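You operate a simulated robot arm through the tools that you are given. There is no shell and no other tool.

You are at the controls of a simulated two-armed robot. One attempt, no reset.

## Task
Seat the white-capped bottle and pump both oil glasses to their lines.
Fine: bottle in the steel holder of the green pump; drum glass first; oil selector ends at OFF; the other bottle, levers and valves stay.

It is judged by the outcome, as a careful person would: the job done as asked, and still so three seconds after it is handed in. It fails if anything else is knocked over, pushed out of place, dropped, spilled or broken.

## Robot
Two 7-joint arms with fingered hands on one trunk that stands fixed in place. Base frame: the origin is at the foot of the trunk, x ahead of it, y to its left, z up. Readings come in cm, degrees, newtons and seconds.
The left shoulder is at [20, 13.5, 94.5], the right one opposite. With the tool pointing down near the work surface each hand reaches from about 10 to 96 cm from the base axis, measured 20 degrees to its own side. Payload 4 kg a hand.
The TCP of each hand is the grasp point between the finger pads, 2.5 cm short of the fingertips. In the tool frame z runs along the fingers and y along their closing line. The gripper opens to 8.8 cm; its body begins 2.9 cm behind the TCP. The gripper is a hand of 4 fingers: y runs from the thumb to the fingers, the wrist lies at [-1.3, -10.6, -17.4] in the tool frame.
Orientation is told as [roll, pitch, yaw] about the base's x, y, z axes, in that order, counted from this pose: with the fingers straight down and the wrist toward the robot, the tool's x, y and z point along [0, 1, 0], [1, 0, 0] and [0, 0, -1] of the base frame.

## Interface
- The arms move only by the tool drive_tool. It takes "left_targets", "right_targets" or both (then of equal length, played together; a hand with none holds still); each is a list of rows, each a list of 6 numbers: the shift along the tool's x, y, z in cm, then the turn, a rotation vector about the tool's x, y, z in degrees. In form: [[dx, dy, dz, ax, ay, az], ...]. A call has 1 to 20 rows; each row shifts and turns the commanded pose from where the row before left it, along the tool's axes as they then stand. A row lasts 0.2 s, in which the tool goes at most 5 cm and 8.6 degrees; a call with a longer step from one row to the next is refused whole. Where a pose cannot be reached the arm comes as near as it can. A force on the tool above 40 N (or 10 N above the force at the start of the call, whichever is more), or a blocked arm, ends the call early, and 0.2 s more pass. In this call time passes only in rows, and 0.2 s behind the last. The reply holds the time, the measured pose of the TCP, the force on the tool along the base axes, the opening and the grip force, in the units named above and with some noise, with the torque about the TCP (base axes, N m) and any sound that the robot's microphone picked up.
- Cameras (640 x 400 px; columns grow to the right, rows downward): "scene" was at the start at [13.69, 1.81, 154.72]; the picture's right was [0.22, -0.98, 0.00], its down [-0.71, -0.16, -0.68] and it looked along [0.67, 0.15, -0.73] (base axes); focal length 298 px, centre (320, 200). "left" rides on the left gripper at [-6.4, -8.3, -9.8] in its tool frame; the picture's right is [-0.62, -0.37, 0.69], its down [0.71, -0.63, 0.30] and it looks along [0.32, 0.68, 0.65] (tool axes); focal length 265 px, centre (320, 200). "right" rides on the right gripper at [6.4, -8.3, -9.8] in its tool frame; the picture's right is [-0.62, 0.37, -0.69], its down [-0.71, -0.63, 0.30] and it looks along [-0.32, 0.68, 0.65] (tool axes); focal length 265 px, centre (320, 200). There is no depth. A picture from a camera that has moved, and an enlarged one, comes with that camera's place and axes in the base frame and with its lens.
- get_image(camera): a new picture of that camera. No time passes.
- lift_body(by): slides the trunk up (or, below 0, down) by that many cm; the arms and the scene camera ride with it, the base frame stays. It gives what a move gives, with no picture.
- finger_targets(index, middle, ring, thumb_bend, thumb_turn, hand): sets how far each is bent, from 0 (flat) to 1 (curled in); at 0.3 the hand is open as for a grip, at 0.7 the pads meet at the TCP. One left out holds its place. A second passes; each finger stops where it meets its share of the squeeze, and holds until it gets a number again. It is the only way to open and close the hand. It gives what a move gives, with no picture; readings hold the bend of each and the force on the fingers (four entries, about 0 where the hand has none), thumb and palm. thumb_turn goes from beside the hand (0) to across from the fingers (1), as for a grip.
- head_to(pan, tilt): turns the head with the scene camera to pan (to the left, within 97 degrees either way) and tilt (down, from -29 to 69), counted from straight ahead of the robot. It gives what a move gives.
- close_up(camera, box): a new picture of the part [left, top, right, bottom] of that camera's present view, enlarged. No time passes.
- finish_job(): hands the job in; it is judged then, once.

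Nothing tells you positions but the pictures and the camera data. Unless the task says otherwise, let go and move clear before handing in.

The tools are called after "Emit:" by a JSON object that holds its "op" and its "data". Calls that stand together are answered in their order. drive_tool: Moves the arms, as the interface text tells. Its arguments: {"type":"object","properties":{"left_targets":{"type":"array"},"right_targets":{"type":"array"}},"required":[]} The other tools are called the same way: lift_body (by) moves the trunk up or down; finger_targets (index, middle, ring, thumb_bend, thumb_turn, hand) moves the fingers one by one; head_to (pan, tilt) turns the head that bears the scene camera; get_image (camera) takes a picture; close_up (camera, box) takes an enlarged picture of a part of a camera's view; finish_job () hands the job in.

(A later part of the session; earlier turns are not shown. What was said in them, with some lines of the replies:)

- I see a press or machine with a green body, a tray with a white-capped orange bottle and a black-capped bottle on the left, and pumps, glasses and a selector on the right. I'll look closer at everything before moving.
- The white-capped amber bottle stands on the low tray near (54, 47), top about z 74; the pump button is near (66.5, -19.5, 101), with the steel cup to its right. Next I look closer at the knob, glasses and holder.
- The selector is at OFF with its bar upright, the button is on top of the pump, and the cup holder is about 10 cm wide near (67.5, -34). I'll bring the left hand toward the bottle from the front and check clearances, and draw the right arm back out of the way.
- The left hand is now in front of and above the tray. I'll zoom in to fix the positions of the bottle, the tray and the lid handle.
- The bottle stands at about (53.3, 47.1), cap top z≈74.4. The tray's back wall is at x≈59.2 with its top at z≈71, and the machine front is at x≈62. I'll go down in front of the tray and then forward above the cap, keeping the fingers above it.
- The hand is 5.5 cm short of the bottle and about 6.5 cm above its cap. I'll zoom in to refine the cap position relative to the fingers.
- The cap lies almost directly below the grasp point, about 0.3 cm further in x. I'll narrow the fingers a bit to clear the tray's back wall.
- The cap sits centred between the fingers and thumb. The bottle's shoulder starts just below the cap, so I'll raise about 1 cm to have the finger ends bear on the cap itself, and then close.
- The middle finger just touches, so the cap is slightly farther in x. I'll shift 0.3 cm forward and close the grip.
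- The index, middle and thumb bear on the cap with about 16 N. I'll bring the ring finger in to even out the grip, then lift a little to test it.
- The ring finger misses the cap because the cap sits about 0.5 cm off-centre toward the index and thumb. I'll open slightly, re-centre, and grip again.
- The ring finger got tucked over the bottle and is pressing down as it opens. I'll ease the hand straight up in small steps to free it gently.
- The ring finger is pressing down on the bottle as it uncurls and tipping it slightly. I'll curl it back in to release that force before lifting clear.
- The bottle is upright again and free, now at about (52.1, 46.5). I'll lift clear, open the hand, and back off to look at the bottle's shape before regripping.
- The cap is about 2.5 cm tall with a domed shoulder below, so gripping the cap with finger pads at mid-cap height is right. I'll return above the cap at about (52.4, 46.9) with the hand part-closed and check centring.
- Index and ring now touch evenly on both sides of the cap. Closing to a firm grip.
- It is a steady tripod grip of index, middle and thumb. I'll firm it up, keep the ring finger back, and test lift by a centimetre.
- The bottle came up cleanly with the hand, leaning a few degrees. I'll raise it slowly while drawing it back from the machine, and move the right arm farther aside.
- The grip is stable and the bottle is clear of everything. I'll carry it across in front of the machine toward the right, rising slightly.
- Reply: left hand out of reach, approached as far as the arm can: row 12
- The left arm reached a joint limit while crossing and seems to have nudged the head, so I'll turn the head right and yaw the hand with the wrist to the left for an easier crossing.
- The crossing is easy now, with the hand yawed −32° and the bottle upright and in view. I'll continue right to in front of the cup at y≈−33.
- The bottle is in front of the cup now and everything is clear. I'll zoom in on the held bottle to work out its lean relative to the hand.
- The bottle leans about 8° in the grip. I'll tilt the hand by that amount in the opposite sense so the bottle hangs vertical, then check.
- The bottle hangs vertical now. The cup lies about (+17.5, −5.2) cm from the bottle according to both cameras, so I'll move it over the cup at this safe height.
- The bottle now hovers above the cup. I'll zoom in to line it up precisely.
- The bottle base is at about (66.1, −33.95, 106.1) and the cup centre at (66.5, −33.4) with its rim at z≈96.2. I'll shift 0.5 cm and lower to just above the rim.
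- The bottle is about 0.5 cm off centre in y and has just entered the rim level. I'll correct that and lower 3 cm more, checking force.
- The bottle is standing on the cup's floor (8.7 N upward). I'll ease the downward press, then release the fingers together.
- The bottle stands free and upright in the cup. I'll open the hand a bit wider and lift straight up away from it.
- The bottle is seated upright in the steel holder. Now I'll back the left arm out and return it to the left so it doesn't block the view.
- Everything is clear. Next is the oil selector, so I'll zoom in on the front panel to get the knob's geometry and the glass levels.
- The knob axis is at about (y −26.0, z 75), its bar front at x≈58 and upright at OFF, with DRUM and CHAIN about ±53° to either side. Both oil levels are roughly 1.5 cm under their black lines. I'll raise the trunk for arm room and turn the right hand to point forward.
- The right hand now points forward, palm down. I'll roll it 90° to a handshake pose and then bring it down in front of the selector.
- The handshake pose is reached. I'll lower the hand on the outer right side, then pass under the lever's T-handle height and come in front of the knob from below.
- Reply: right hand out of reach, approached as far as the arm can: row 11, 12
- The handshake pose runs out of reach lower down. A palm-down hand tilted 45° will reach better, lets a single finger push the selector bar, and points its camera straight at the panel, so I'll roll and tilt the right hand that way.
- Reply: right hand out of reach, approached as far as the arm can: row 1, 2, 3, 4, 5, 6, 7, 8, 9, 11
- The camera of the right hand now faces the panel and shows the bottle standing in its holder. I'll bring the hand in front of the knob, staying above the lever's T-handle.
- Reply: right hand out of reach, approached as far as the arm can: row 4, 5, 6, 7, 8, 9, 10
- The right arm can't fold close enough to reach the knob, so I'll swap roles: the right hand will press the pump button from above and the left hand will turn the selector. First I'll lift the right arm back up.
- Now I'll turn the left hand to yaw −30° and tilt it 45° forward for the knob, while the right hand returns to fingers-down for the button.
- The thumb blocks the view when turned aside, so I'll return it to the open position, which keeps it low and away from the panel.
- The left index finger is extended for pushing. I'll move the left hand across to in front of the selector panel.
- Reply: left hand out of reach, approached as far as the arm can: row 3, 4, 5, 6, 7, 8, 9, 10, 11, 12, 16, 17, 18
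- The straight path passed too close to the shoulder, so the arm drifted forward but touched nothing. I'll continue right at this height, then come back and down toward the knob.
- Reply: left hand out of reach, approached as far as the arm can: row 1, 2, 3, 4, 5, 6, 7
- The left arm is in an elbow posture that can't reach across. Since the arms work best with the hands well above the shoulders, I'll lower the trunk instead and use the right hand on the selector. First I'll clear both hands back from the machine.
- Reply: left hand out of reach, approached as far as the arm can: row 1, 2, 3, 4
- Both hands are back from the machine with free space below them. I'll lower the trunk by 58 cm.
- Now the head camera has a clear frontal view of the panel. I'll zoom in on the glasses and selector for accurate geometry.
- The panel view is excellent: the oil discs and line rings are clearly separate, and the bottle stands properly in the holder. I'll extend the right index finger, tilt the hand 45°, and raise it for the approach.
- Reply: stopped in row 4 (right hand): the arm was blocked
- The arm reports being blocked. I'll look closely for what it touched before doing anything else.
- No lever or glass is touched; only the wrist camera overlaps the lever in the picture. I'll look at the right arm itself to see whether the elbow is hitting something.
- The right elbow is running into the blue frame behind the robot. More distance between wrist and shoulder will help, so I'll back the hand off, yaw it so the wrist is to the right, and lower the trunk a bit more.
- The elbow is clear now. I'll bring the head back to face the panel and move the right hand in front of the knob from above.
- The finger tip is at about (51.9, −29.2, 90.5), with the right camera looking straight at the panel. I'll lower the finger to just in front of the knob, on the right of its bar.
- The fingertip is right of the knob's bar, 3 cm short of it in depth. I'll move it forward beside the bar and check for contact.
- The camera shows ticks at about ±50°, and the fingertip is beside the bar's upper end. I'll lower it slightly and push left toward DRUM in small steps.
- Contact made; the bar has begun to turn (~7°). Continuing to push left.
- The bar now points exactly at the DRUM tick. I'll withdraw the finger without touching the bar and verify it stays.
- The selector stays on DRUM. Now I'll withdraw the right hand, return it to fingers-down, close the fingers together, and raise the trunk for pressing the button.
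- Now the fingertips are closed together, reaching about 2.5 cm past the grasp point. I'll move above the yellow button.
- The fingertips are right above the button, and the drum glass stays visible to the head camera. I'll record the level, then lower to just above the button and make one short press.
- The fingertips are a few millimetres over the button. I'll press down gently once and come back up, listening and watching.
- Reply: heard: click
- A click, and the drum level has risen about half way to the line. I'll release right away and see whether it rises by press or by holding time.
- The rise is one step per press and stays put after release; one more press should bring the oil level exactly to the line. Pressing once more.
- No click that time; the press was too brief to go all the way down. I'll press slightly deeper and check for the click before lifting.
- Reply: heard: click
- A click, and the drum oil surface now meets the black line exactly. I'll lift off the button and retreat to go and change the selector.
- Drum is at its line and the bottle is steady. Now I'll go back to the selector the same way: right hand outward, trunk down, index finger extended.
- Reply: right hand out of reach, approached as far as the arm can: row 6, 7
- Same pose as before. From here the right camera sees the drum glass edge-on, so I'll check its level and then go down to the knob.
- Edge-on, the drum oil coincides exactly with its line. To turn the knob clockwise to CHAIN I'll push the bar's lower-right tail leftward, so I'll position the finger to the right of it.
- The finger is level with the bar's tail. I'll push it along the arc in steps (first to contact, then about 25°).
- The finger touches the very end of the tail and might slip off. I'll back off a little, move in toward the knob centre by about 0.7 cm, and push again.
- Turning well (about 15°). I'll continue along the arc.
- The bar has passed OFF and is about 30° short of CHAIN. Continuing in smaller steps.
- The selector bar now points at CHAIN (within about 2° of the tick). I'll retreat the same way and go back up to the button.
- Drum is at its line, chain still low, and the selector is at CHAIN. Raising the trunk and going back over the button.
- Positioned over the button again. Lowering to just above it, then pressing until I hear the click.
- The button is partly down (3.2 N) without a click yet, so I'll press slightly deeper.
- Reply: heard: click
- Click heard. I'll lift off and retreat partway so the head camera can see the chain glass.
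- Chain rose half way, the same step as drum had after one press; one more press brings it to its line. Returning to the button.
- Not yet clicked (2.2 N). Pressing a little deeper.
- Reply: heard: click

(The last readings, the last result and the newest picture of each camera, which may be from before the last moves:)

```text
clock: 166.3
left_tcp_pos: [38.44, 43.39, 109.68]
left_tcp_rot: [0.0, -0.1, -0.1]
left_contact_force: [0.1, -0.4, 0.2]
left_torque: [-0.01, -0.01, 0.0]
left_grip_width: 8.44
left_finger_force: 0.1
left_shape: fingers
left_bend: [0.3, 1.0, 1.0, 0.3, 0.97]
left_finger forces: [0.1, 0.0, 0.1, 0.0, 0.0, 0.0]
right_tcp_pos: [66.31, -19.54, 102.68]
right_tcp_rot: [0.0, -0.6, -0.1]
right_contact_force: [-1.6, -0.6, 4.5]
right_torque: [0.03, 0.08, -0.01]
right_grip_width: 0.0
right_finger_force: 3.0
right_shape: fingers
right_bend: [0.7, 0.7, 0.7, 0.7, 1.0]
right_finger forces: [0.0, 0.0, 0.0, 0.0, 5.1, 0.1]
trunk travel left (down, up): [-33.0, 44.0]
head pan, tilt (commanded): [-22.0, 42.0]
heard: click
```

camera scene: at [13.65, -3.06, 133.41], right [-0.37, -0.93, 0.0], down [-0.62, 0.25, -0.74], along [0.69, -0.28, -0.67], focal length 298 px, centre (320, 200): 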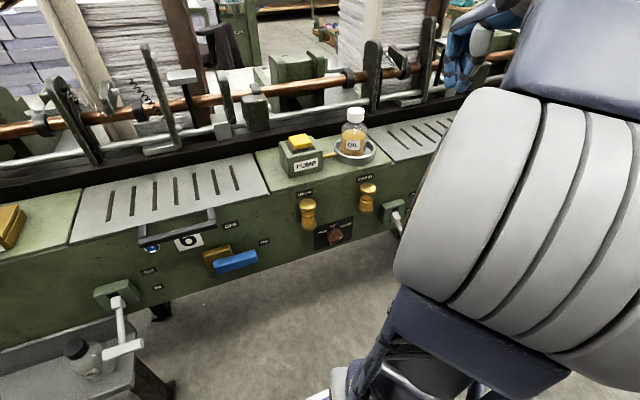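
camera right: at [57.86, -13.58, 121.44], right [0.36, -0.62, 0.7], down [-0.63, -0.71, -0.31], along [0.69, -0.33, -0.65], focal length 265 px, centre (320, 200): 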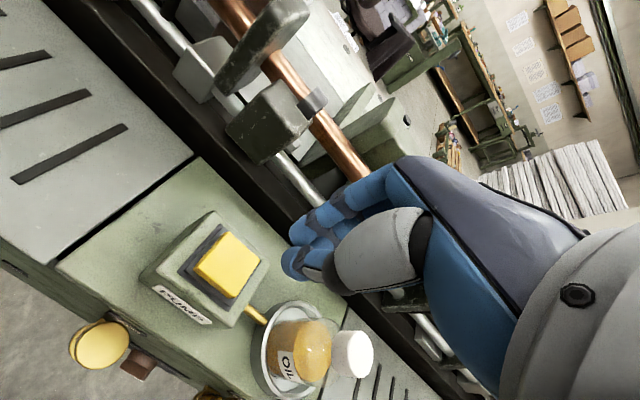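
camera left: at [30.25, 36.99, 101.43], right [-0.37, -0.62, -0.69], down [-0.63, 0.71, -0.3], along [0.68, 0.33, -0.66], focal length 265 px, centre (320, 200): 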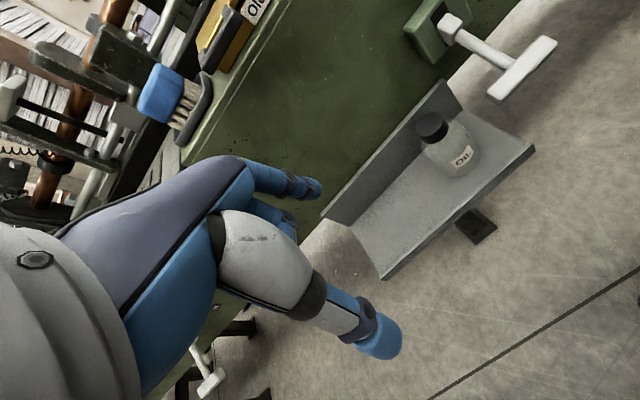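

Click heard. Lifting off and retreating to check the chain level.

Emit:
{"op": "drive_tool", "data": {"right_targets": [[0, 0, -1.5, 0, 0, 0], [0, 0, -2.5, 0, 0, 0], [0, 0, -3, 0, 0, 0], [-1, -1, -1.2, 0, 0, 0], [-2.2, -2.3, -1, 0, 0, 0], [-2.2, -2.3, -1, 0, 0, 0], [-2.2, -2.3, -1, 0, 0, 0], [-2.2, -2.3, -1, 0, 0, 0], [-2.2, -2.3, -1, 0, 0, 0], [-2.2, -2.3, -1, 0, 0, 0], [-2.2, -2.3, -1, 0, 0, 0], [-2.2, -2.3, -1, 0, 0, 0], [-2.2, -2.0, -1, 0, 0, 0], [-2.2, -0.8, 0, 0, 0, 0]]}}

Emit:
{"op": "close_up", "data": {"camera": "scene", "box": [352, 178, 384, 218]}}

Emit:
{"op": "close_up", "data": {"camera": "scene", "box": [284, 165, 412, 245]}}

```text
clock: 169.3
left_tcp_pos: [38.42, 43.23, 109.45]
left_tcp_rot: [0.0, -0.1, 0.0]
left_contact_force: [0.6, -0.6, 0.2]
left_torque: [0.0, -0.01, 0.02]
left_grip_width: 8.45
left_finger_force: 0.1
left_shape: fingers
left_bend: [0.3, 1.0, 1.0, 0.3, 0.97]
left_finger forces: [0.0, 0.0, 0.0, 0.0, 0.1, 0.0]
right_tcp_pos: [43.78, -42.86, 119.98]
right_tcp_rot: [0.1, -0.5, -0.1]
right_contact_force: [0.7, -0.5, -0.4]
right_torque: [-0.04, 0.02, -0.02]
right_grip_width: 0.01
right_finger_force: 0.1
right_shape: fingers
right_bend: [0.7, 0.7, 0.7, 0.7, 1.0]
right_finger forces: [0.0, 0.0, 0.0, 0.0, 0.0, 0.0]
trunk travel left (down, up): [-33.0, 44.0]
head pan, tilt (commanded): [-22.0, 42.0]
```

```text
10.00 times, centred on (368, 198) of scene
camera zoom: at [13.65, -3.06, 133.41], right [-0.37, -0.93, 0.0], down [-0.62, 0.25, -0.74], along [0.69, -0.28, -0.67], focal length 2975 px, centre (-160, 220)
```

zoom: 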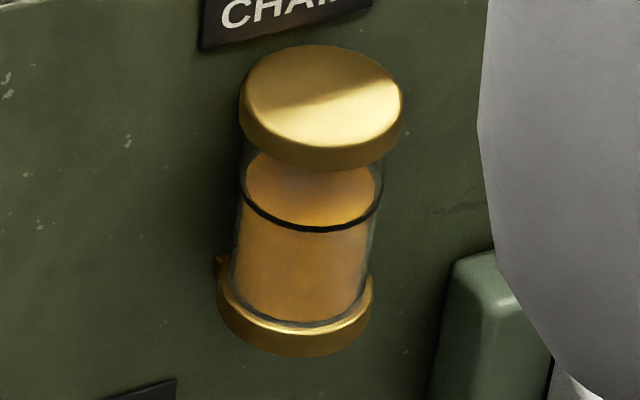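

```text
5.00 times, centred on (348, 205) of scene
camera zoom: at [13.65, -3.06, 133.41], right [-0.37, -0.93, 0.0], down [-0.62, 0.25, -0.74], along [0.69, -0.28, -0.67], focal length 1487 px, centre (180, 175)
```

zoom: 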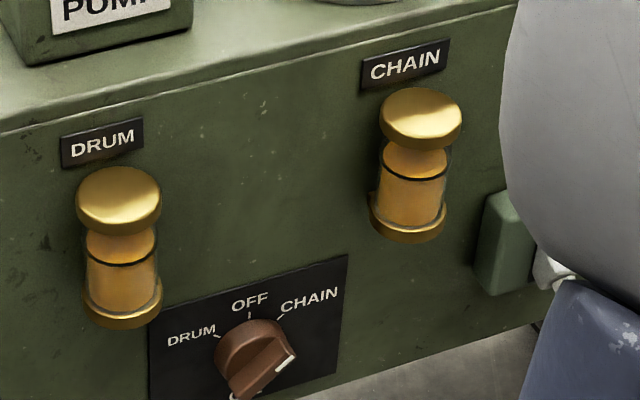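

Both glasses are at their lines. Now the selector goes back to OFF: same approach with the trunk lowered and the index finger extended.

Emit:
{"op": "drive_tool", "data": {"right_targets": [[-1.5, -0.6, -0.5, 0, 0, 0], [-1.5, -0.6, -0.5, 0, 0, 0], [-1.5, -0.6, -0.5, 0, 0, 0], [-1.5, -0.5, -0.5, 0, 0, 0]]}}

Emit:
{"op": "finger_targets", "data": {"hand": "right", "index": 0.3, "middle": 1.0, "ring": 1.0, "thumb_bend": 0.3, "thumb_turn": 1.0}}

Emit:
{"op": "lift_body", "data": {"by": -30}}

Emit:
{"op": "head_to", "data": {"pan": -22, "tilt": 25}}

Emit:
{"op": "drive_tool", "data": {"right_targets": [[0, 0, 0, -7.5, 0, 0], [0, 0, 0, -7.5, 0, 0], [0, 0, 0, -7.5, 0, 0], [0, 0, 0, -7.5, 0, 0], [0, 0, 0, -7.5, 0, 0], [0, 0, 0, -7.5, 0, 0], [0, 0, 0, 0, 5.7, -5.7], [0, 0, 0, 0, 5.7, -5.7], [0, 0, 0, 0, 5.7, -5.7]]}}

Emit:
{"op": "get_image", "data": {"camera": "scene"}}

Emit:
{"op": "get_image", "data": {"camera": "right"}}

```text
clock: 170.3
left_tcp_pos: [38.33, 43.45, 109.51]
left_tcp_rot: [0.0, 0.0, 0.0]
left_contact_force: [0.0, 0.3, 0.1]
left_torque: [-0.01, 0.01, -0.04]
left_grip_width: 8.44
left_finger_force: 0.1
left_shape: fingers
left_bend: [0.3, 1.0, 1.0, 0.3, 0.97]
left_finger forces: [0.1, 0.0, 0.0, 0.0, 0.0, 0.0]
right_tcp_pos: [41.65, -48.62, 121.71]
right_tcp_rot: [0.2, -0.4, 0.0]
right_contact_force: [-0.1, 0.2, 0.0]
right_torque: [0.01, -0.03, -0.01]
right_grip_width: 0.0
right_finger_force: 0.2
right_shape: fingers
right_bend: [0.7, 0.7, 0.7, 0.7, 1.0]
right_finger forces: [0.0, 0.1, 0.0, 0.0, 0.0, 0.0]
trunk travel left (down, up): [-33.0, 44.0]
head pan, tilt (commanded): [-22.0, 42.0]
```

```text
clock: 171.3
left_tcp_pos: [38.37, 43.54, 109.61]
left_tcp_rot: [0.0, 0.0, 0.1]
left_contact_force: [0.1, -0.3, -1.0]
left_torque: [0.02, 0.02, 0.0]
left_grip_width: 8.43
left_finger_force: 0.2
left_shape: fingers
left_bend: [0.3, 1.0, 1.0, 0.3, 0.97]
left_finger forces: [0.0, 0.0, 0.0, 0.0, 0.0, 0.0]
right_tcp_pos: [41.66, -48.68, 121.65]
right_tcp_rot: [0.1, -0.5, -0.1]
right_contact_force: [0.3, 0.3, 0.5]
right_torque: [0.02, -0.02, 0.01]
right_grip_width: 8.44
right_finger_force: 0.1
right_shape: fingers
right_bend: [0.3, 1.0, 1.0, 0.3, 0.98]
right_finger forces: [0.0, 0.1, 0.0, 0.0, 0.0, 0.1]
trunk travel left (down, up): [-33.0, 44.0]
head pan, tilt (commanded): [-22.0, 42.0]
```

```text
clock: 174.3
left_tcp_pos: [38.34, 43.47, 79.7]
left_tcp_rot: [0.0, 0.0, 0.0]
left_contact_force: [0.1, -0.2, -0.1]
left_torque: [0.02, 0.01, 0.02]
left_grip_width: 8.44
left_finger_force: 0.1
left_shape: fingers
left_bend: [0.3, 1.0, 1.0, 0.3, 0.97]
left_finger forces: [0.0, 0.1, 0.1, 0.0, 0.0, 0.0]
right_tcp_pos: [41.7, -48.52, 91.71]
right_tcp_rot: [0.2, -0.4, -0.1]
right_contact_force: [-0.1, 0.5, 0.0]
right_torque: [-0.02, 0.01, 0.0]
right_grip_width: 8.46
right_finger_force: 0.1
right_shape: fingers
right_bend: [0.3, 1.0, 1.0, 0.3, 0.98]
right_finger forces: [0.0, 0.0, 0.0, 0.0, 0.1, 0.0]
trunk travel left (down, up): [-3.0, 74.0]
head pan, tilt (commanded): [-22.0, 42.0]
```

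```text
clock: 175.1
left_tcp_pos: [38.29, 43.34, 79.64]
left_tcp_rot: [0.0, 0.0, 0.0]
left_contact_force: [1.3, -0.2, -0.2]
left_torque: [-0.01, 0.05, -0.02]
left_grip_width: 8.46
left_finger_force: 0.0
left_shape: fingers
left_bend: [0.3, 1.0, 1.0, 0.3, 0.97]
left_finger forces: [0.1, 0.0, 0.0, 0.1, 0.0, 0.1]
right_tcp_pos: [41.63, -48.61, 91.7]
right_tcp_rot: [0.1, -0.5, 0.0]
right_contact_force: [1.2, 0.0, -1.0]
right_torque: [0.0, 0.01, 0.03]
right_grip_width: 8.43
right_finger_force: 0.1
right_shape: fingers
right_bend: [0.3, 1.0, 1.0, 0.3, 0.98]
right_finger forces: [0.0, 0.1, 0.0, 0.0, 0.0, 0.1]
trunk travel left (down, up): [-3.0, 74.0]
head pan, tilt (commanded): [-22.0, 25.0]
```

```text
clock: 177.1
left_tcp_pos: [38.33, 43.47, 79.68]
left_tcp_rot: [0.0, 0.0, -0.1]
left_contact_force: [0.9, 0.0, -0.6]
left_torque: [0.02, 0.02, 0.01]
left_grip_width: 8.45
left_finger_force: 0.0
left_shape: fingers
left_bend: [0.3, 1.0, 1.0, 0.3, 0.97]
left_finger forces: [0.0, 0.0, 0.0, 0.0, 0.1, 0.0]
right_tcp_pos: [41.58, -48.55, 91.64]
right_tcp_rot: [-0.2, -45.5, 24.4]
right_contact_force: [0.3, -0.8, -0.1]
right_torque: [0.0, 0.02, 0.0]
right_grip_width: 8.45
right_finger_force: 0.1
right_shape: fingers
right_bend: [0.3, 1.0, 1.0, 0.3, 0.98]
right_finger forces: [0.0, 0.0, 0.0, 0.0, 0.0, 0.1]
trunk travel left (down, up): [-3.0, 74.0]
head pan, tilt (commanded): [-22.0, 25.0]
```

```text
taken
camera scene: at [14.44, -3.38, 106.04], right [-0.37, -0.93, 0.0], down [-0.39, 0.16, -0.91], along [0.84, -0.34, -0.42], focal length 298 px, centre (320, 200)
```

scene: 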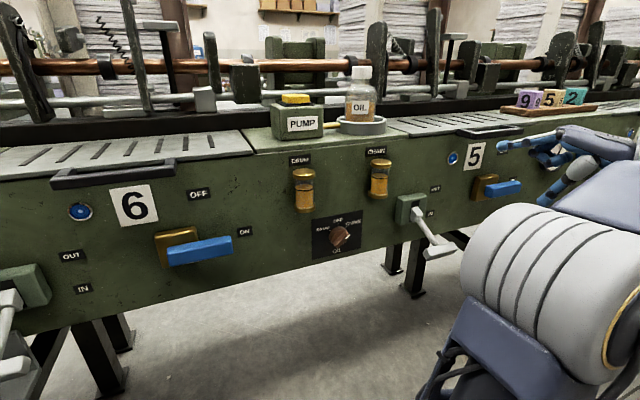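

```text
taken
camera right: at [27.36, -47.89, 92.54], right [0.04, -0.66, 0.75], down [0.09, -0.75, -0.66], along [1.0, 0.09, 0.03], focal length 265 px, centre (320, 200)
```

right: 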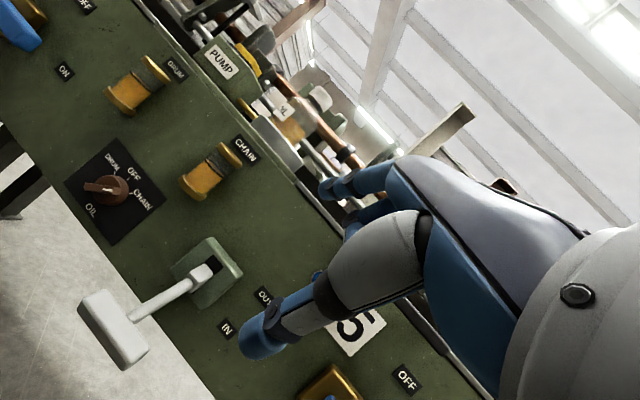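

Both glasses show oil at the line. Approaching the knob again.

Emit:
{"op": "drive_tool", "data": {"right_targets": [[2.07, 1.07, 1.92, 0, 0, 0], [2.07, 1.07, 1.92, 0, 0, 0], [2.07, 1.07, 1.92, 0, 0, 0], [2.07, 1.07, 1.92, 0, 0, 0], [2.07, 1.07, 1.92, 0, 0, 0], [2.07, 1.07, 1.92, 0, 0, 0], [-0.11, -1.54, 2.3, 0, 0, 0], [-0.11, -1.54, 2.3, 0, 0, 0], [-0.11, -1.54, 2.3, 0, 0, 0], [-0.11, -1.54, 2.3, 0, 0, 0], [-0.11, -1.54, 2.3, 0, 0, 0], [-0.11, -1.54, 2.3, 0, 0, 0]]}}

Emit:
{"op": "close_up", "data": {"camera": "right", "box": [200, 100, 400, 225]}}

Emit:
{"op": "close_up", "data": {"camera": "scene", "box": [280, 160, 440, 260]}}

```text
clock: 179.7
left_tcp_pos: [38.4, 43.45, 79.6]
left_tcp_rot: [-0.1, 0.0, 0.0]
left_contact_force: [-0.1, -0.1, -0.5]
left_torque: [0.02, 0.0, -0.05]
left_grip_width: 8.44
left_finger_force: 0.1
left_shape: fingers
left_bend: [0.3, 1.0, 1.0, 0.3, 0.97]
left_finger forces: [0.1, 0.0, 0.0, 0.0, 0.0, 0.0]
right_tcp_pos: [51.43, -31.1, 71.77]
right_tcp_rot: [-0.2, -45.5, 24.4]
right_contact_force: [0.0, -0.5, -0.2]
right_torque: [-0.02, -0.02, 0.03]
right_grip_width: 8.46
right_finger_force: 0.0
right_shape: fingers
right_bend: [0.3, 1.0, 1.0, 0.3, 0.98]
right_finger forces: [0.1, 0.0, 0.0, 0.0, 0.0, 0.0]
trunk travel left (down, up): [-3.0, 74.0]
head pan, tilt (commanded): [-22.0, 25.0]
```

```text
3.20 times, centred on (300, 162) of right
camera zoom: at [37.18, -30.42, 72.57], right [0.04, -0.66, 0.75], down [0.09, -0.75, -0.66], along [1.0, 0.09, 0.03], focal length 849 px, centre (384, 320)
```

zoom: 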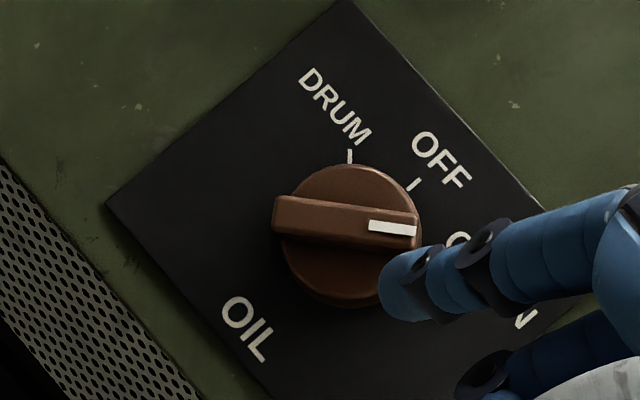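

```text
4.00 times, centred on (360, 210) of scene
camera zoom: at [14.44, -3.39, 106.04], right [-0.37, -0.93, 0.0], down [-0.39, 0.16, -0.91], along [0.84, -0.34, -0.42], focal length 1190 px, centre (160, 160)
```

zoom: 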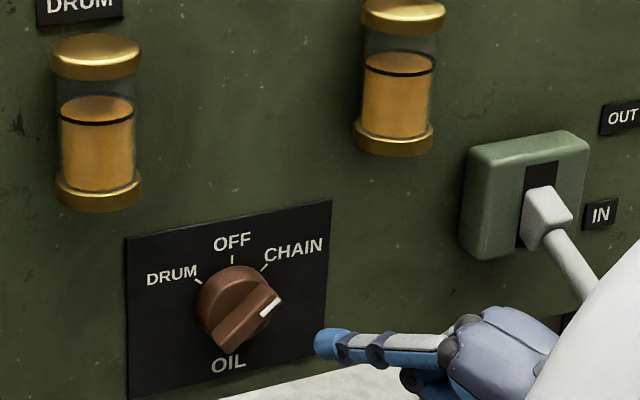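

The bar is at CHAIN and the fingertip will be just below its right end. Moving forward beside it.

Emit:
{"op": "drive_tool", "data": {"right_targets": [[-0.41, 0.644, 0.644, 0, 0, 0], [-0.41, 0.644, 0.644, 0, 0, 0], [-0.41, 0.644, 0.644, 0, 0, 0]]}}

Emit:
{"op": "close_up", "data": {"camera": "right", "box": [200, 100, 400, 225]}}

Emit:
{"op": "close_up", "data": {"camera": "scene", "box": [290, 205, 386, 265]}}

```text
clock: 180.5
left_tcp_pos: [38.29, 43.43, 79.63]
left_tcp_rot: [-0.1, -0.1, 0.0]
left_contact_force: [0.9, -0.2, -0.5]
left_torque: [0.01, -0.02, 0.0]
left_grip_width: 8.46
left_finger_force: 0.0
left_shape: fingers
left_bend: [0.3, 1.0, 1.0, 0.3, 0.97]
left_finger forces: [0.0, 0.0, 0.0, 0.0, 0.0, 0.0]
right_tcp_pos: [54.67, -31.21, 71.78]
right_tcp_rot: [-0.1, -45.5, 24.2]
right_contact_force: [-0.7, 0.1, -0.4]
right_torque: [-0.01, 0.0, 0.01]
right_grip_width: 8.47
right_finger_force: 0.1
right_shape: fingers
right_bend: [0.3, 1.0, 1.0, 0.3, 0.98]
right_finger forces: [0.1, 0.1, 0.1, 0.0, 0.0, 0.0]
trunk travel left (down, up): [-3.0, 74.0]
head pan, tilt (commanded): [-22.0, 25.0]
```

```text
3.20 times, centred on (300, 162) of right
camera zoom: at [40.31, -30.63, 72.64], right [0.04, -0.66, 0.75], down [0.09, -0.74, -0.66], along [1.0, 0.09, 0.03], focal length 849 px, centre (384, 320)
```

zoom: 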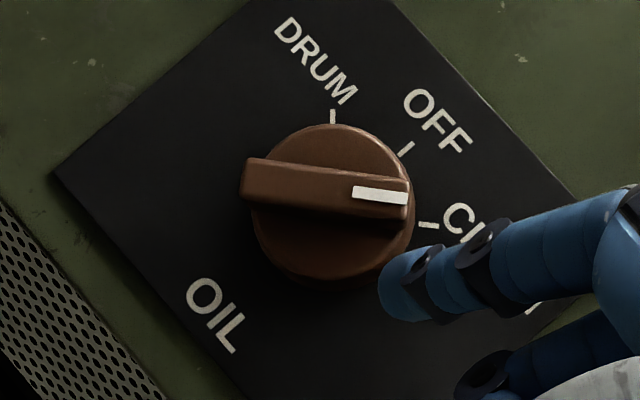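

```text
6.67 times, centred on (338, 235) of scene
camera zoom: at [14.44, -3.39, 106.04], right [-0.37, -0.93, 0.0], down [-0.39, 0.16, -0.91], along [0.84, -0.34, -0.42], focal length 1983 px, centre (200, -33)
```

zoom: 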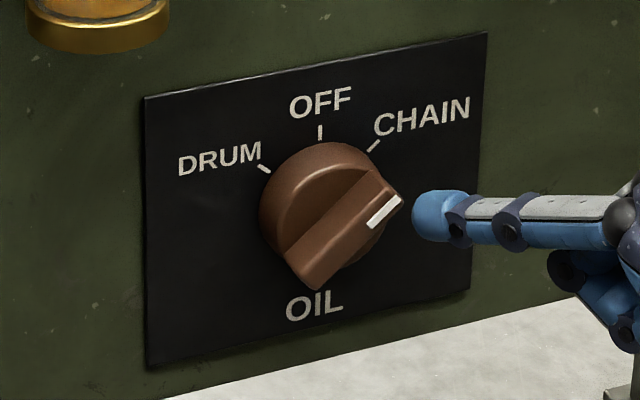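

Emit:
{"op": "drive_tool", "data": {"right_targets": [[0.41, 0.2, 0, 0, 0, 0], [0.41, 0.2, 0, 0, 0, 0], [0.196, 0.358, -0.273, 0, 0, 0]]}}

Emit:
{"op": "close_up", "data": {"camera": "right", "box": [200, 100, 400, 225]}}

Emit:
{"op": "close_up", "data": {"camera": "scene", "box": [290, 205, 386, 265]}}

```text
clock: 181.3
left_tcp_pos: [38.37, 43.4, 79.57]
left_tcp_rot: [0.1, 0.0, 0.0]
left_contact_force: [0.5, 0.1, -0.3]
left_torque: [-0.01, 0.02, -0.02]
left_grip_width: 8.43
left_finger_force: 0.1
left_shape: fingers
left_bend: [0.3, 1.0, 1.0, 0.3, 0.97]
left_finger forces: [0.0, 0.1, 0.0, 0.0, 0.0, 0.0]
right_tcp_pos: [54.47, -30.19, 72.56]
right_tcp_rot: [-0.2, -45.6, 24.4]
right_contact_force: [-0.2, -0.4, -0.5]
right_torque: [-0.01, 0.06, -0.05]
right_grip_width: 8.28
right_finger_force: 0.8
right_shape: fingers
right_bend: [0.32, 1.0, 1.0, 0.3, 0.98]
right_finger forces: [1.5, 0.1, 0.0, 0.0, 0.0, 0.0]
trunk travel left (down, up): [-3.0, 74.0]
head pan, tilt (commanded): [-22.0, 25.0]
```

```text
3.20 times, centred on (300, 162) of right
camera zoom: at [40.16, -29.54, 73.47], right [0.04, -0.66, 0.75], down [0.09, -0.75, -0.66], along [1.0, 0.09, 0.03], focal length 849 px, centre (384, 320)
```

zoom: 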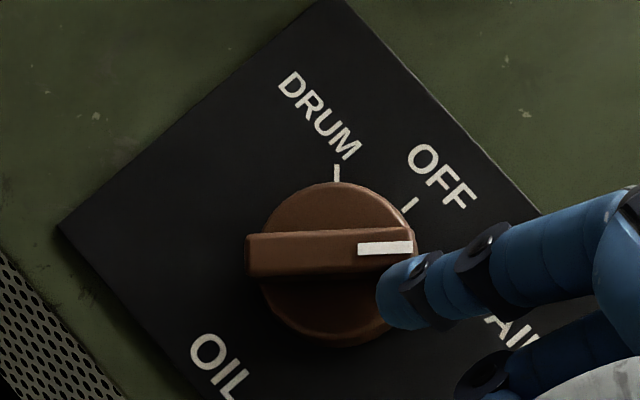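

```text
6.67 times, centred on (338, 235) of scene
camera zoom: at [14.44, -3.39, 106.03], right [-0.37, -0.93, 0.0], down [-0.39, 0.16, -0.91], along [0.84, -0.34, -0.42], focal length 1983 px, centre (200, -33)
```

zoom: 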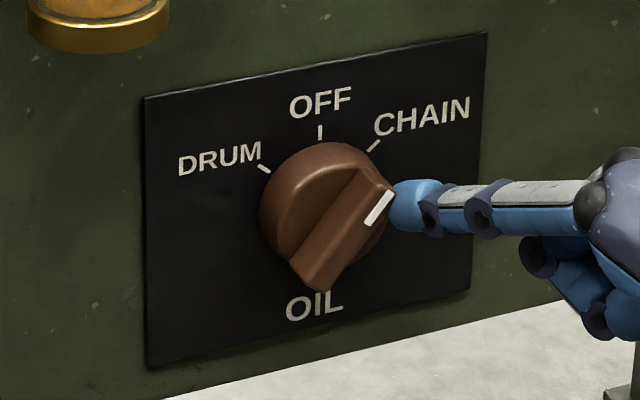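

Emit:
{"op": "drive_tool", "data": {"right_targets": [[0.253, 0.334, -0.221, 0, 0, 0], [0.265, 0.263, -0.141, 0, 0, 0]]}}

Emit:
{"op": "close_up", "data": {"camera": "right", "box": [200, 130, 400, 255]}}

Emit:
{"op": "close_up", "data": {"camera": "scene", "box": [290, 205, 386, 265]}}

```text
clock: 181.9
left_tcp_pos: [38.18, 43.38, 79.58]
left_tcp_rot: [0.0, 0.0, 0.0]
left_contact_force: [0.1, 0.2, 0.2]
left_torque: [0.02, -0.01, 0.03]
left_grip_width: 8.48
left_finger_force: 0.0
left_shape: fingers
left_bend: [0.3, 1.0, 1.0, 0.3, 0.97]
left_finger forces: [0.1, 0.0, 0.1, 0.0, 0.1, 0.0]
right_tcp_pos: [54.4, -29.66, 73.42]
right_tcp_rot: [-0.4, -45.4, 24.2]
right_contact_force: [0.2, -2.3, -1.0]
right_torque: [0.09, -0.01, -0.07]
right_grip_width: 8.27
right_finger_force: 0.8
right_shape: fingers
right_bend: [0.32, 1.0, 1.0, 0.3, 0.98]
right_finger forces: [1.9, 0.0, 0.1, 0.1, 0.0, 0.1]
trunk travel left (down, up): [-3.0, 74.0]
head pan, tilt (commanded): [-22.0, 25.0]
```

```text
3.20 times, centred on (300, 192) of right
camera zoom: at [40.05, -29.0, 74.25], right [0.04, -0.66, 0.75], down [0.09, -0.75, -0.66], along [1.0, 0.09, 0.03], focal length 849 px, centre (384, 224)
```

zoom: 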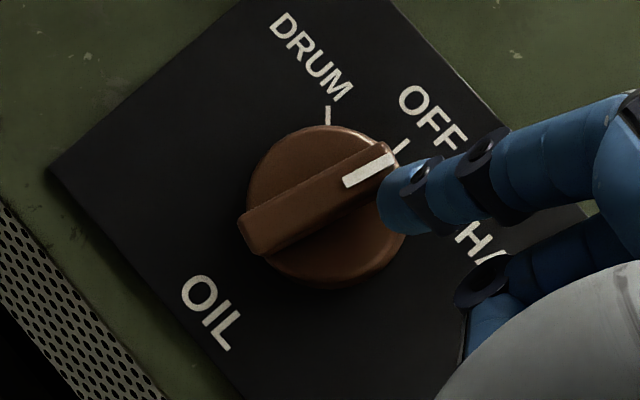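

```text
6.67 times, centred on (338, 235) of scene
camera zoom: at [14.44, -3.4, 106.04], right [-0.37, -0.93, 0.0], down [-0.39, 0.16, -0.91], along [0.84, -0.34, -0.42], focal length 1983 px, centre (200, -33)
```

zoom: 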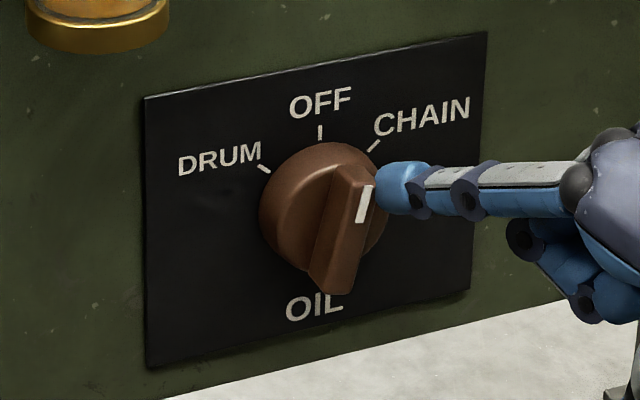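

About 16° left to OFF. Small steps now.

Emit:
{"op": "drive_tool", "data": {"right_targets": [[0.249, 0.146, -0.029, 0, 0, 0]]}}

Emit:
{"op": "close_up", "data": {"camera": "right", "box": [200, 130, 400, 255]}}

Emit:
{"op": "close_up", "data": {"camera": "scene", "box": [290, 205, 386, 265]}}

```text
clock: 182.3
left_tcp_pos: [38.43, 43.49, 79.73]
left_tcp_rot: [0.2, 0.0, 0.0]
left_contact_force: [0.6, 0.0, 1.0]
left_torque: [0.01, 0.02, -0.01]
left_grip_width: 8.45
left_finger_force: 0.0
left_shape: fingers
left_bend: [0.3, 1.0, 1.0, 0.3, 0.97]
left_finger forces: [0.0, 0.1, 0.0, 0.1, 0.0, 0.0]
right_tcp_pos: [54.33, -29.5, 73.43]
right_tcp_rot: [-0.2, -45.5, 24.3]
right_contact_force: [-0.5, -1.0, 0.1]
right_torque: [0.02, 0.01, -0.06]
right_grip_width: 8.25
right_finger_force: 0.9
right_shape: fingers
right_bend: [0.32, 1.0, 1.0, 0.3, 0.98]
right_finger forces: [1.9, 0.0, 0.0, 0.0, 0.0, 0.1]
trunk travel left (down, up): [-3.0, 74.0]
head pan, tilt (commanded): [-22.0, 25.0]
```

```text
3.20 times, centred on (300, 192) of right
camera zoom: at [40.06, -28.81, 74.36], right [0.04, -0.66, 0.75], down [0.09, -0.75, -0.66], along [1.0, 0.09, 0.03], focal length 849 px, centre (384, 224)
```

zoom: 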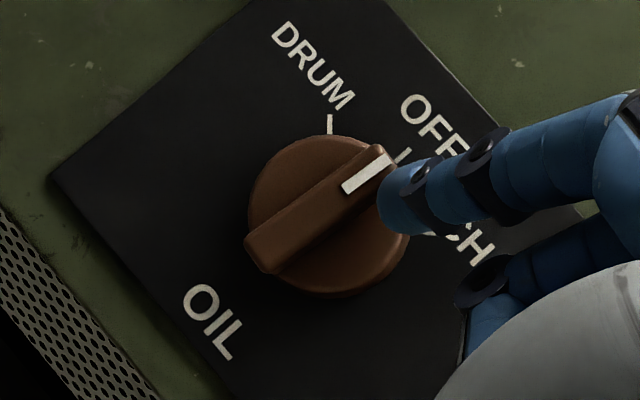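

```text
6.67 times, centred on (338, 235) of scene
camera zoom: at [14.44, -3.39, 106.04], right [-0.37, -0.93, 0.0], down [-0.39, 0.16, -0.91], along [0.84, -0.34, -0.42], focal length 1983 px, centre (200, -33)
```

zoom: 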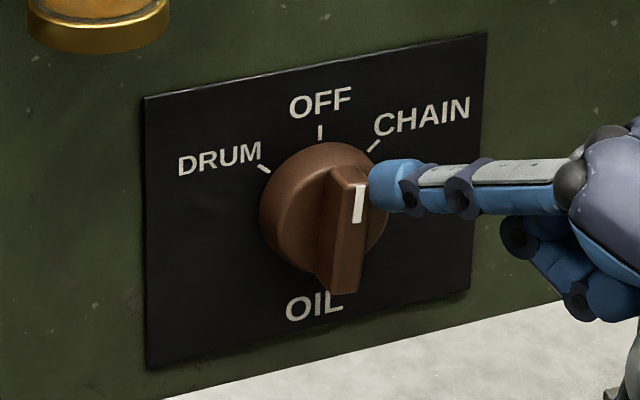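

About 5° still to go. One more tiny nudge.

Emit:
{"op": "drive_tool", "data": {"right_targets": [[0.12, 0.07, -0.012, 0, 0, 0]]}}

Emit:
{"op": "close_up", "data": {"camera": "right", "box": [200, 130, 400, 255]}}

Emit:
{"op": "close_up", "data": {"camera": "scene", "box": [290, 205, 386, 265]}}

```text
clock: 182.7
left_tcp_pos: [38.41, 43.52, 79.6]
left_tcp_rot: [0.0, 0.0, 0.1]
left_contact_force: [0.6, -0.5, -0.5]
left_torque: [0.02, 0.01, 0.02]
left_grip_width: 8.46
left_finger_force: 0.0
left_shape: fingers
left_bend: [0.3, 1.0, 1.0, 0.3, 0.97]
left_finger forces: [0.0, 0.0, 0.0, 0.0, 0.1, 0.0]
right_tcp_pos: [54.42, -29.33, 73.54]
right_tcp_rot: [-0.2, -45.5, 24.2]
right_contact_force: [0.4, -2.3, -0.5]
right_torque: [0.04, 0.01, -0.1]
right_grip_width: 8.27
right_finger_force: 1.1
right_shape: fingers
right_bend: [0.32, 1.0, 1.0, 0.3, 0.98]
right_finger forces: [1.7, 0.0, 0.0, 0.1, 0.0, 0.1]
trunk travel left (down, up): [-3.0, 74.0]
head pan, tilt (commanded): [-22.0, 25.0]
```

```text
3.20 times, centred on (300, 192) of right
camera zoom: at [40.05, -28.69, 74.41], right [0.04, -0.66, 0.75], down [0.09, -0.75, -0.66], along [1.0, 0.09, 0.03], focal length 849 px, centre (384, 224)
```

zoom: 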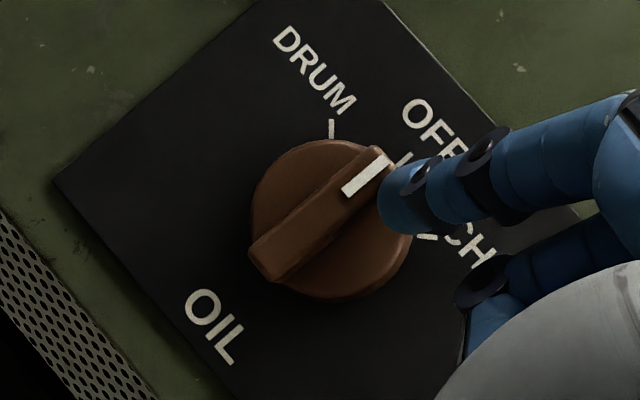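

```text
6.67 times, centred on (338, 235) of scene
camera zoom: at [14.44, -3.39, 106.03], right [-0.37, -0.93, 0.0], down [-0.39, 0.16, -0.91], along [0.84, -0.34, -0.42], focal length 1983 px, centre (200, -33)
```

zoom: 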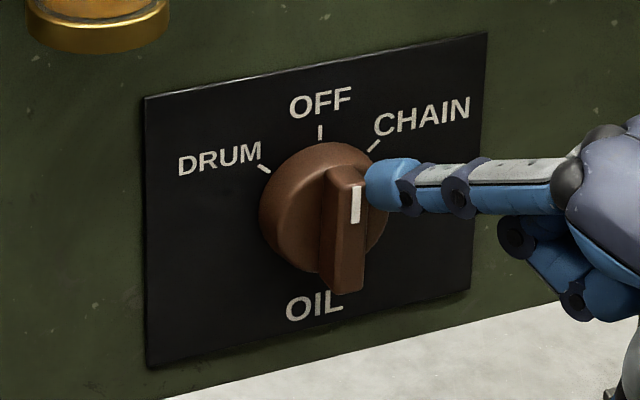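

Emit:
{"op": "drive_tool", "data": {"right_targets": [[0.07, 0.04, -0.007, 0, 0, 0]]}}

Emit:
{"op": "drive_tool", "data": {"right_targets": [[-0.35, -0.15, 0, 0, 0, 0], [-0.5, -0.3, -0.2, 0, 0, 0], [0.3, -1.3, -1.5, 0, 0, 0], [0.3, -1.3, -1.5, 0, 0, 0], [0.3, -1.0, -1.2, 0, 0, 0]]}}

Emit:
{"op": "close_up", "data": {"camera": "right", "box": [200, 100, 400, 225]}}

Emit:
{"op": "close_up", "data": {"camera": "scene", "box": [290, 205, 386, 265]}}

```text
clock: 183.1
left_tcp_pos: [38.43, 43.38, 79.67]
left_tcp_rot: [0.0, 0.0, 0.0]
left_contact_force: [0.4, -0.5, 0.2]
left_torque: [-0.01, 0.02, 0.01]
left_grip_width: 8.45
left_finger_force: 0.2
left_shape: fingers
left_bend: [0.3, 1.0, 1.0, 0.3, 0.97]
left_finger forces: [0.0, 0.0, 0.0, 0.1, 0.0, 0.0]
right_tcp_pos: [54.38, -29.23, 73.57]
right_tcp_rot: [-0.2, -45.5, 24.2]
right_contact_force: [0.4, -1.5, -0.7]
right_torque: [0.04, -0.01, -0.09]
right_grip_width: 8.28
right_finger_force: 0.8
right_shape: fingers
right_bend: [0.32, 1.0, 1.0, 0.3, 0.98]
right_finger forces: [1.6, 0.1, 0.1, 0.0, 0.0, 0.0]
trunk travel left (down, up): [-3.0, 74.0]
head pan, tilt (commanded): [-22.0, 25.0]
```

```text
clock: 184.3
left_tcp_pos: [38.42, 43.4, 79.55]
left_tcp_rot: [0.0, 0.0, 0.0]
left_contact_force: [0.3, 0.3, 0.4]
left_torque: [0.0, 0.02, 0.02]
left_grip_width: 8.45
left_finger_force: 0.0
left_shape: fingers
left_bend: [0.3, 1.0, 1.0, 0.3, 0.97]
left_finger forces: [0.1, 0.0, 0.0, 0.1, 0.0, 0.0]
right_tcp_pos: [48.82, -31.83, 73.98]
right_tcp_rot: [-0.1, -45.5, 24.2]
right_contact_force: [0.5, -0.2, -0.6]
right_torque: [-0.02, 0.0, 0.01]
right_grip_width: 8.46
right_finger_force: 0.0
right_shape: fingers
right_bend: [0.3, 1.0, 1.0, 0.3, 0.98]
right_finger forces: [0.0, 0.0, 0.1, 0.0, 0.0, 0.0]
trunk travel left (down, up): [-3.0, 74.0]
head pan, tilt (commanded): [-22.0, 25.0]
```

```text
3.20 times, centred on (300, 162) of right
camera zoom: at [34.57, -31.14, 74.79], right [0.04, -0.66, 0.75], down [0.09, -0.75, -0.66], along [1.0, 0.09, 0.03], focal length 849 px, centre (384, 320)
```

zoom: 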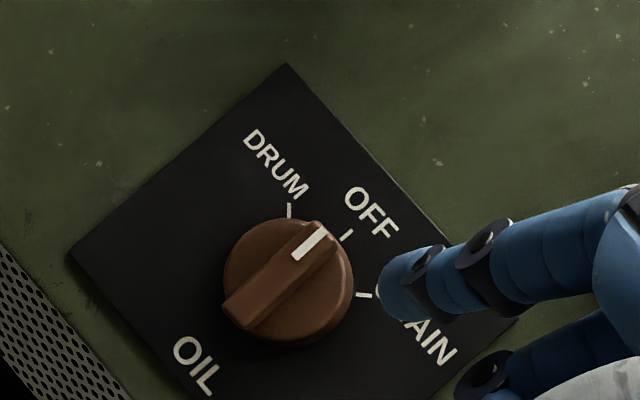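

```text
6.67 times, centred on (338, 235) of scene
camera zoom: at [14.44, -3.39, 106.03], right [-0.37, -0.93, 0.0], down [-0.39, 0.16, -0.91], along [0.84, -0.34, -0.42], focal length 1983 px, centre (200, -33)
```

zoom: 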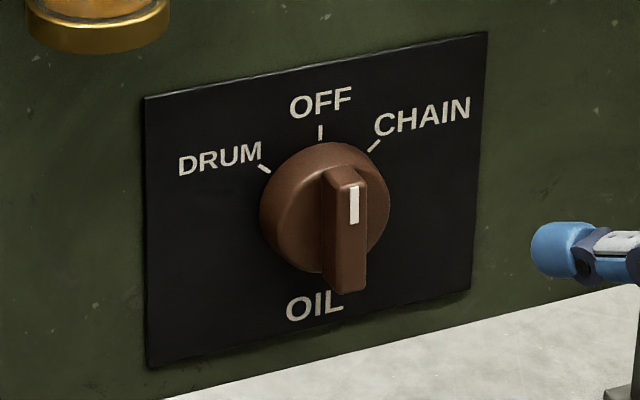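

The selector is back at OFF, identical to the original view. I'll withdraw the right hand clear and do a final check of everything.

Emit:
{"op": "drive_tool", "data": {"right_targets": [[0, 1.82, -2.14, 0, 0, 0], [0, 1.82, -2.14, 0, 0, 0], [0, 1.82, -2.14, 0, 0, 0], [0, 1.82, -2.14, 0, 0, 0], [0, 1.82, -2.14, 0, 0, 0], [-0.1, 1.0, -2.0, 0, 0, 0], [-2.06, -0.9, -1.97, 0, 0, 0], [-2.06, -0.9, -1.97, 0, 0, 0], [-2.06, -0.9, -1.97, 0, 0, 0], [-2.06, -0.9, -1.97, 0, 0, 0], [-2.06, -0.9, -1.97, 0, 0, 0], [-1.5, 0, -1.6, 0, 0, 0]]}}

Emit:
{"op": "lift_body", "data": {"by": 25}}

Emit:
{"op": "head_to", "data": {"pan": -10, "tilt": 40}}

Emit:
{"op": "get_image", "data": {"camera": "scene"}}

Emit:
{"op": "get_image", "data": {"camera": "left"}}

Emit:
{"op": "get_image", "data": {"camera": "right"}}

```text
clock: 186.9
left_tcp_pos: [38.41, 43.39, 79.5]
left_tcp_rot: [0.0, -0.1, -0.1]
left_contact_force: [-0.4, 0.4, 0.5]
left_torque: [0.01, 0.01, 0.0]
left_grip_width: 8.43
left_finger_force: 0.1
left_shape: fingers
left_bend: [0.3, 1.0, 1.0, 0.3, 0.97]
left_finger forces: [0.1, 0.0, 0.0, 0.0, 0.1, 0.2]
right_tcp_pos: [41.56, -47.5, 94.68]
right_tcp_rot: [-0.3, -45.5, 24.4]
right_contact_force: [0.2, -0.1, 0.3]
right_torque: [0.02, -0.01, -0.02]
right_grip_width: 8.46
right_finger_force: 0.0
right_shape: fingers
right_bend: [0.3, 1.0, 1.0, 0.3, 0.98]
right_finger forces: [0.0, 0.0, 0.0, 0.1, 0.0, 0.0]
trunk travel left (down, up): [-3.0, 74.0]
head pan, tilt (commanded): [-22.0, 25.0]
```

```text
clock: 189.5
left_tcp_pos: [38.4, 43.45, 104.58]
left_tcp_rot: [0.0, 0.0, 0.0]
left_contact_force: [1.1, -0.7, 0.0]
left_torque: [-0.01, -0.04, 0.03]
left_grip_width: 8.47
left_finger_force: 0.0
left_shape: fingers
left_bend: [0.3, 1.0, 1.0, 0.3, 0.97]
left_finger forces: [0.0, 0.0, 0.0, 0.0, 0.0, 0.1]
right_tcp_pos: [41.45, -47.49, 119.59]
right_tcp_rot: [-0.2, -45.5, 24.2]
right_contact_force: [-0.3, -0.2, 0.4]
right_torque: [0.02, 0.0, 0.02]
right_grip_width: 8.43
right_finger_force: 0.1
right_shape: fingers
right_bend: [0.3, 1.0, 1.0, 0.3, 0.98]
right_finger forces: [0.1, 0.1, 0.0, 0.1, 0.1, 0.0]
trunk travel left (down, up): [-28.0, 49.0]
head pan, tilt (commanded): [-22.0, 25.0]
```

```text
clock: 190.2
left_tcp_pos: [38.39, 43.32, 104.65]
left_tcp_rot: [-0.1, -0.1, 0.0]
left_contact_force: [0.3, 0.2, 0.0]
left_torque: [0.0, -0.03, -0.04]
left_grip_width: 8.44
left_finger_force: 0.0
left_shape: fingers
left_bend: [0.3, 1.0, 1.0, 0.3, 0.97]
left_finger forces: [0.0, 0.1, 0.0, 0.0, 0.1, 0.1]
right_tcp_pos: [41.37, -47.59, 119.7]
right_tcp_rot: [-0.2, -45.5, 24.2]
right_contact_force: [-0.3, 0.5, 0.1]
right_torque: [0.02, 0.02, 0.03]
right_grip_width: 8.42
right_finger_force: 0.0
right_shape: fingers
right_bend: [0.3, 1.0, 1.0, 0.3, 0.98]
right_finger forces: [0.0, 0.0, 0.0, 0.0, 0.0, 0.0]
trunk travel left (down, up): [-28.0, 49.0]
head pan, tilt (commanded): [-10.0, 40.0]
```

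```text
taken
camera scene: at [14.27, -1.42, 128.71], right [-0.17, -0.98, 0.0], down [-0.63, 0.11, -0.77], along [0.75, -0.13, -0.64], focal length 298 px, centre (320, 200)
```

scene: 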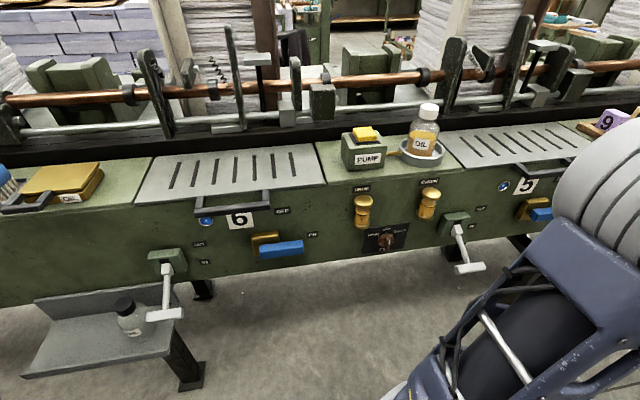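

```text
taken
camera left: at [29.96, 37.12, 114.38], right [-0.37, -0.62, -0.69], down [-0.63, 0.71, -0.3], along [0.68, 0.32, -0.65], focal length 265 px, centre (320, 200)
```

left: 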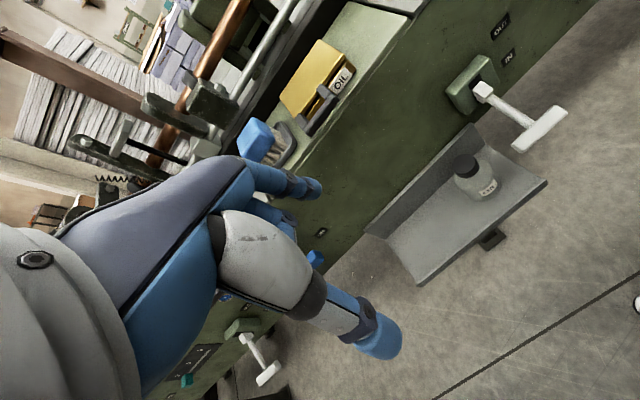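

```text
taken
camera right: at [27.19, -46.9, 120.56], right [0.04, -0.66, 0.75], down [0.09, -0.75, -0.66], along [1.0, 0.09, 0.03], focal length 265 px, centre (320, 200)
```

right: 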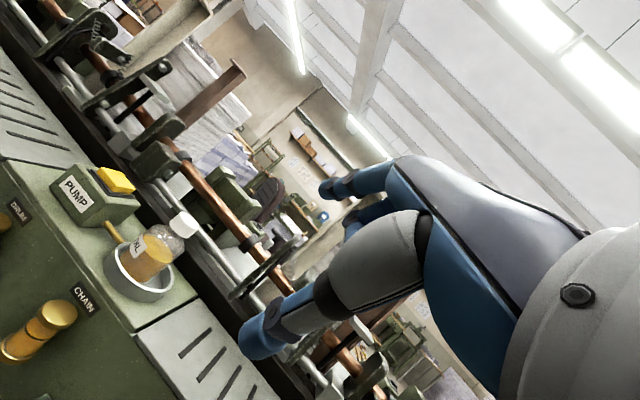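

Everything looks in place: the other bottle is on its tray and the levers are unchanged. A last zoomed check of the bottle, glasses, selector and levers.

Emit:
{"op": "close_up", "data": {"camera": "scene", "box": [330, 90, 490, 190]}}

Emit:
{"op": "close_up", "data": {"camera": "scene", "box": [336, 175, 496, 275]}}

Emit:
{"op": "close_up", "data": {"camera": "scene", "box": [20, 220, 340, 380]}}

```text
4.00 times, centred on (410, 140) of scene
camera zoom: at [14.27, -1.42, 128.71], right [-0.17, -0.98, 0.0], down [-0.63, 0.11, -0.77], along [0.75, -0.13, -0.64], focal length 1190 px, centre (-40, 440)
```

zoom: 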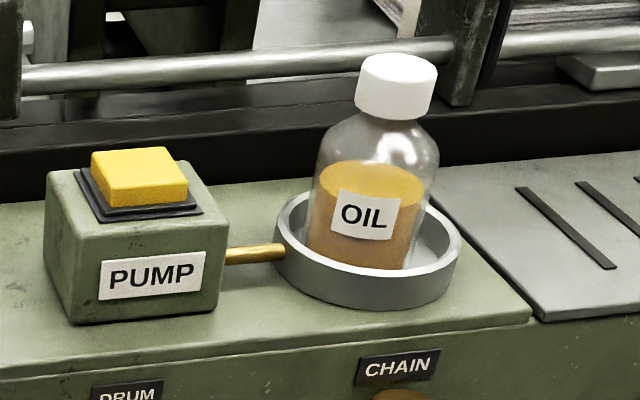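

```text
4.00 times, centred on (416, 225) of scene
camera zoom: at [14.27, -1.42, 128.71], right [-0.17, -0.98, 0.0], down [-0.63, 0.11, -0.77], along [0.75, -0.13, -0.64], focal length 1190 px, centre (-64, 100)
```

zoom: 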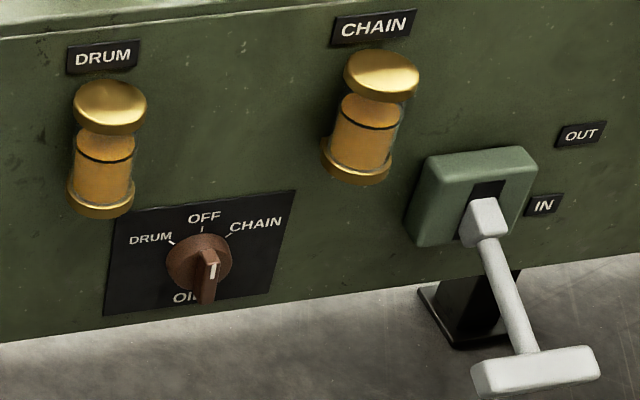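

```text
2.00 times, centred on (180, 300) of scene
camera zoom: at [14.27, -1.42, 128.71], right [-0.17, -0.98, 0.0], down [-0.63, 0.11, -0.77], along [0.75, -0.13, -0.64], focal length 595 px, centre (600, 0)
```

zoom: 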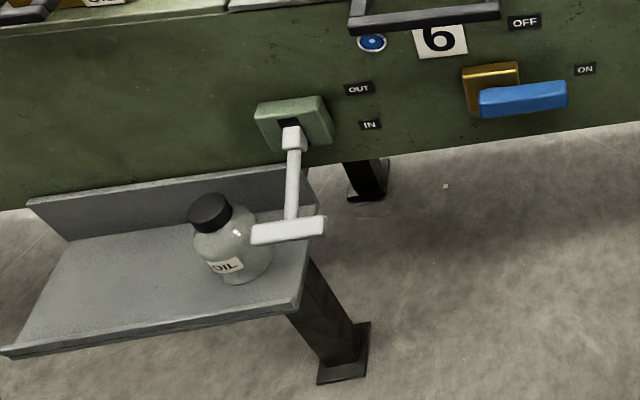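

The bottle is upright in the steel holder, and both glasses are at their lines, with drum filled first. The selector is at OFF, the other bottle and the levers are untouched, and both hands are clear, so I'm handing in the job.

Emit:
{"op": "finish_job", "data": {}}

```text
The job is handed in.
```

The job is done and handed in. I checked everything with the cameras just before handing in.

- **Bottle:** the white-capped bottle stands upright in the steel holder of the green pump. It sits slightly off-centre, toward the pump side of the cup.
- **Glasses:** I pumped the drum glass first, then the chain glass. Each took two clicked presses, and both oil levels meet their black lines. One other press on the drum glass was too short to click and added no oil.
- **Selector:** the oil selector is back at OFF, matching its starting position.
- **Other parts:** the black-capped bottle, the levers and the valves looked in place in the last pictures.

While I was picking it up, the white-capped bottle tipped slightly and slid about a centimetre on its tray. I let it settle and gripped it again. Nothing was knocked over, dropped or spilled, and both hands are clear.
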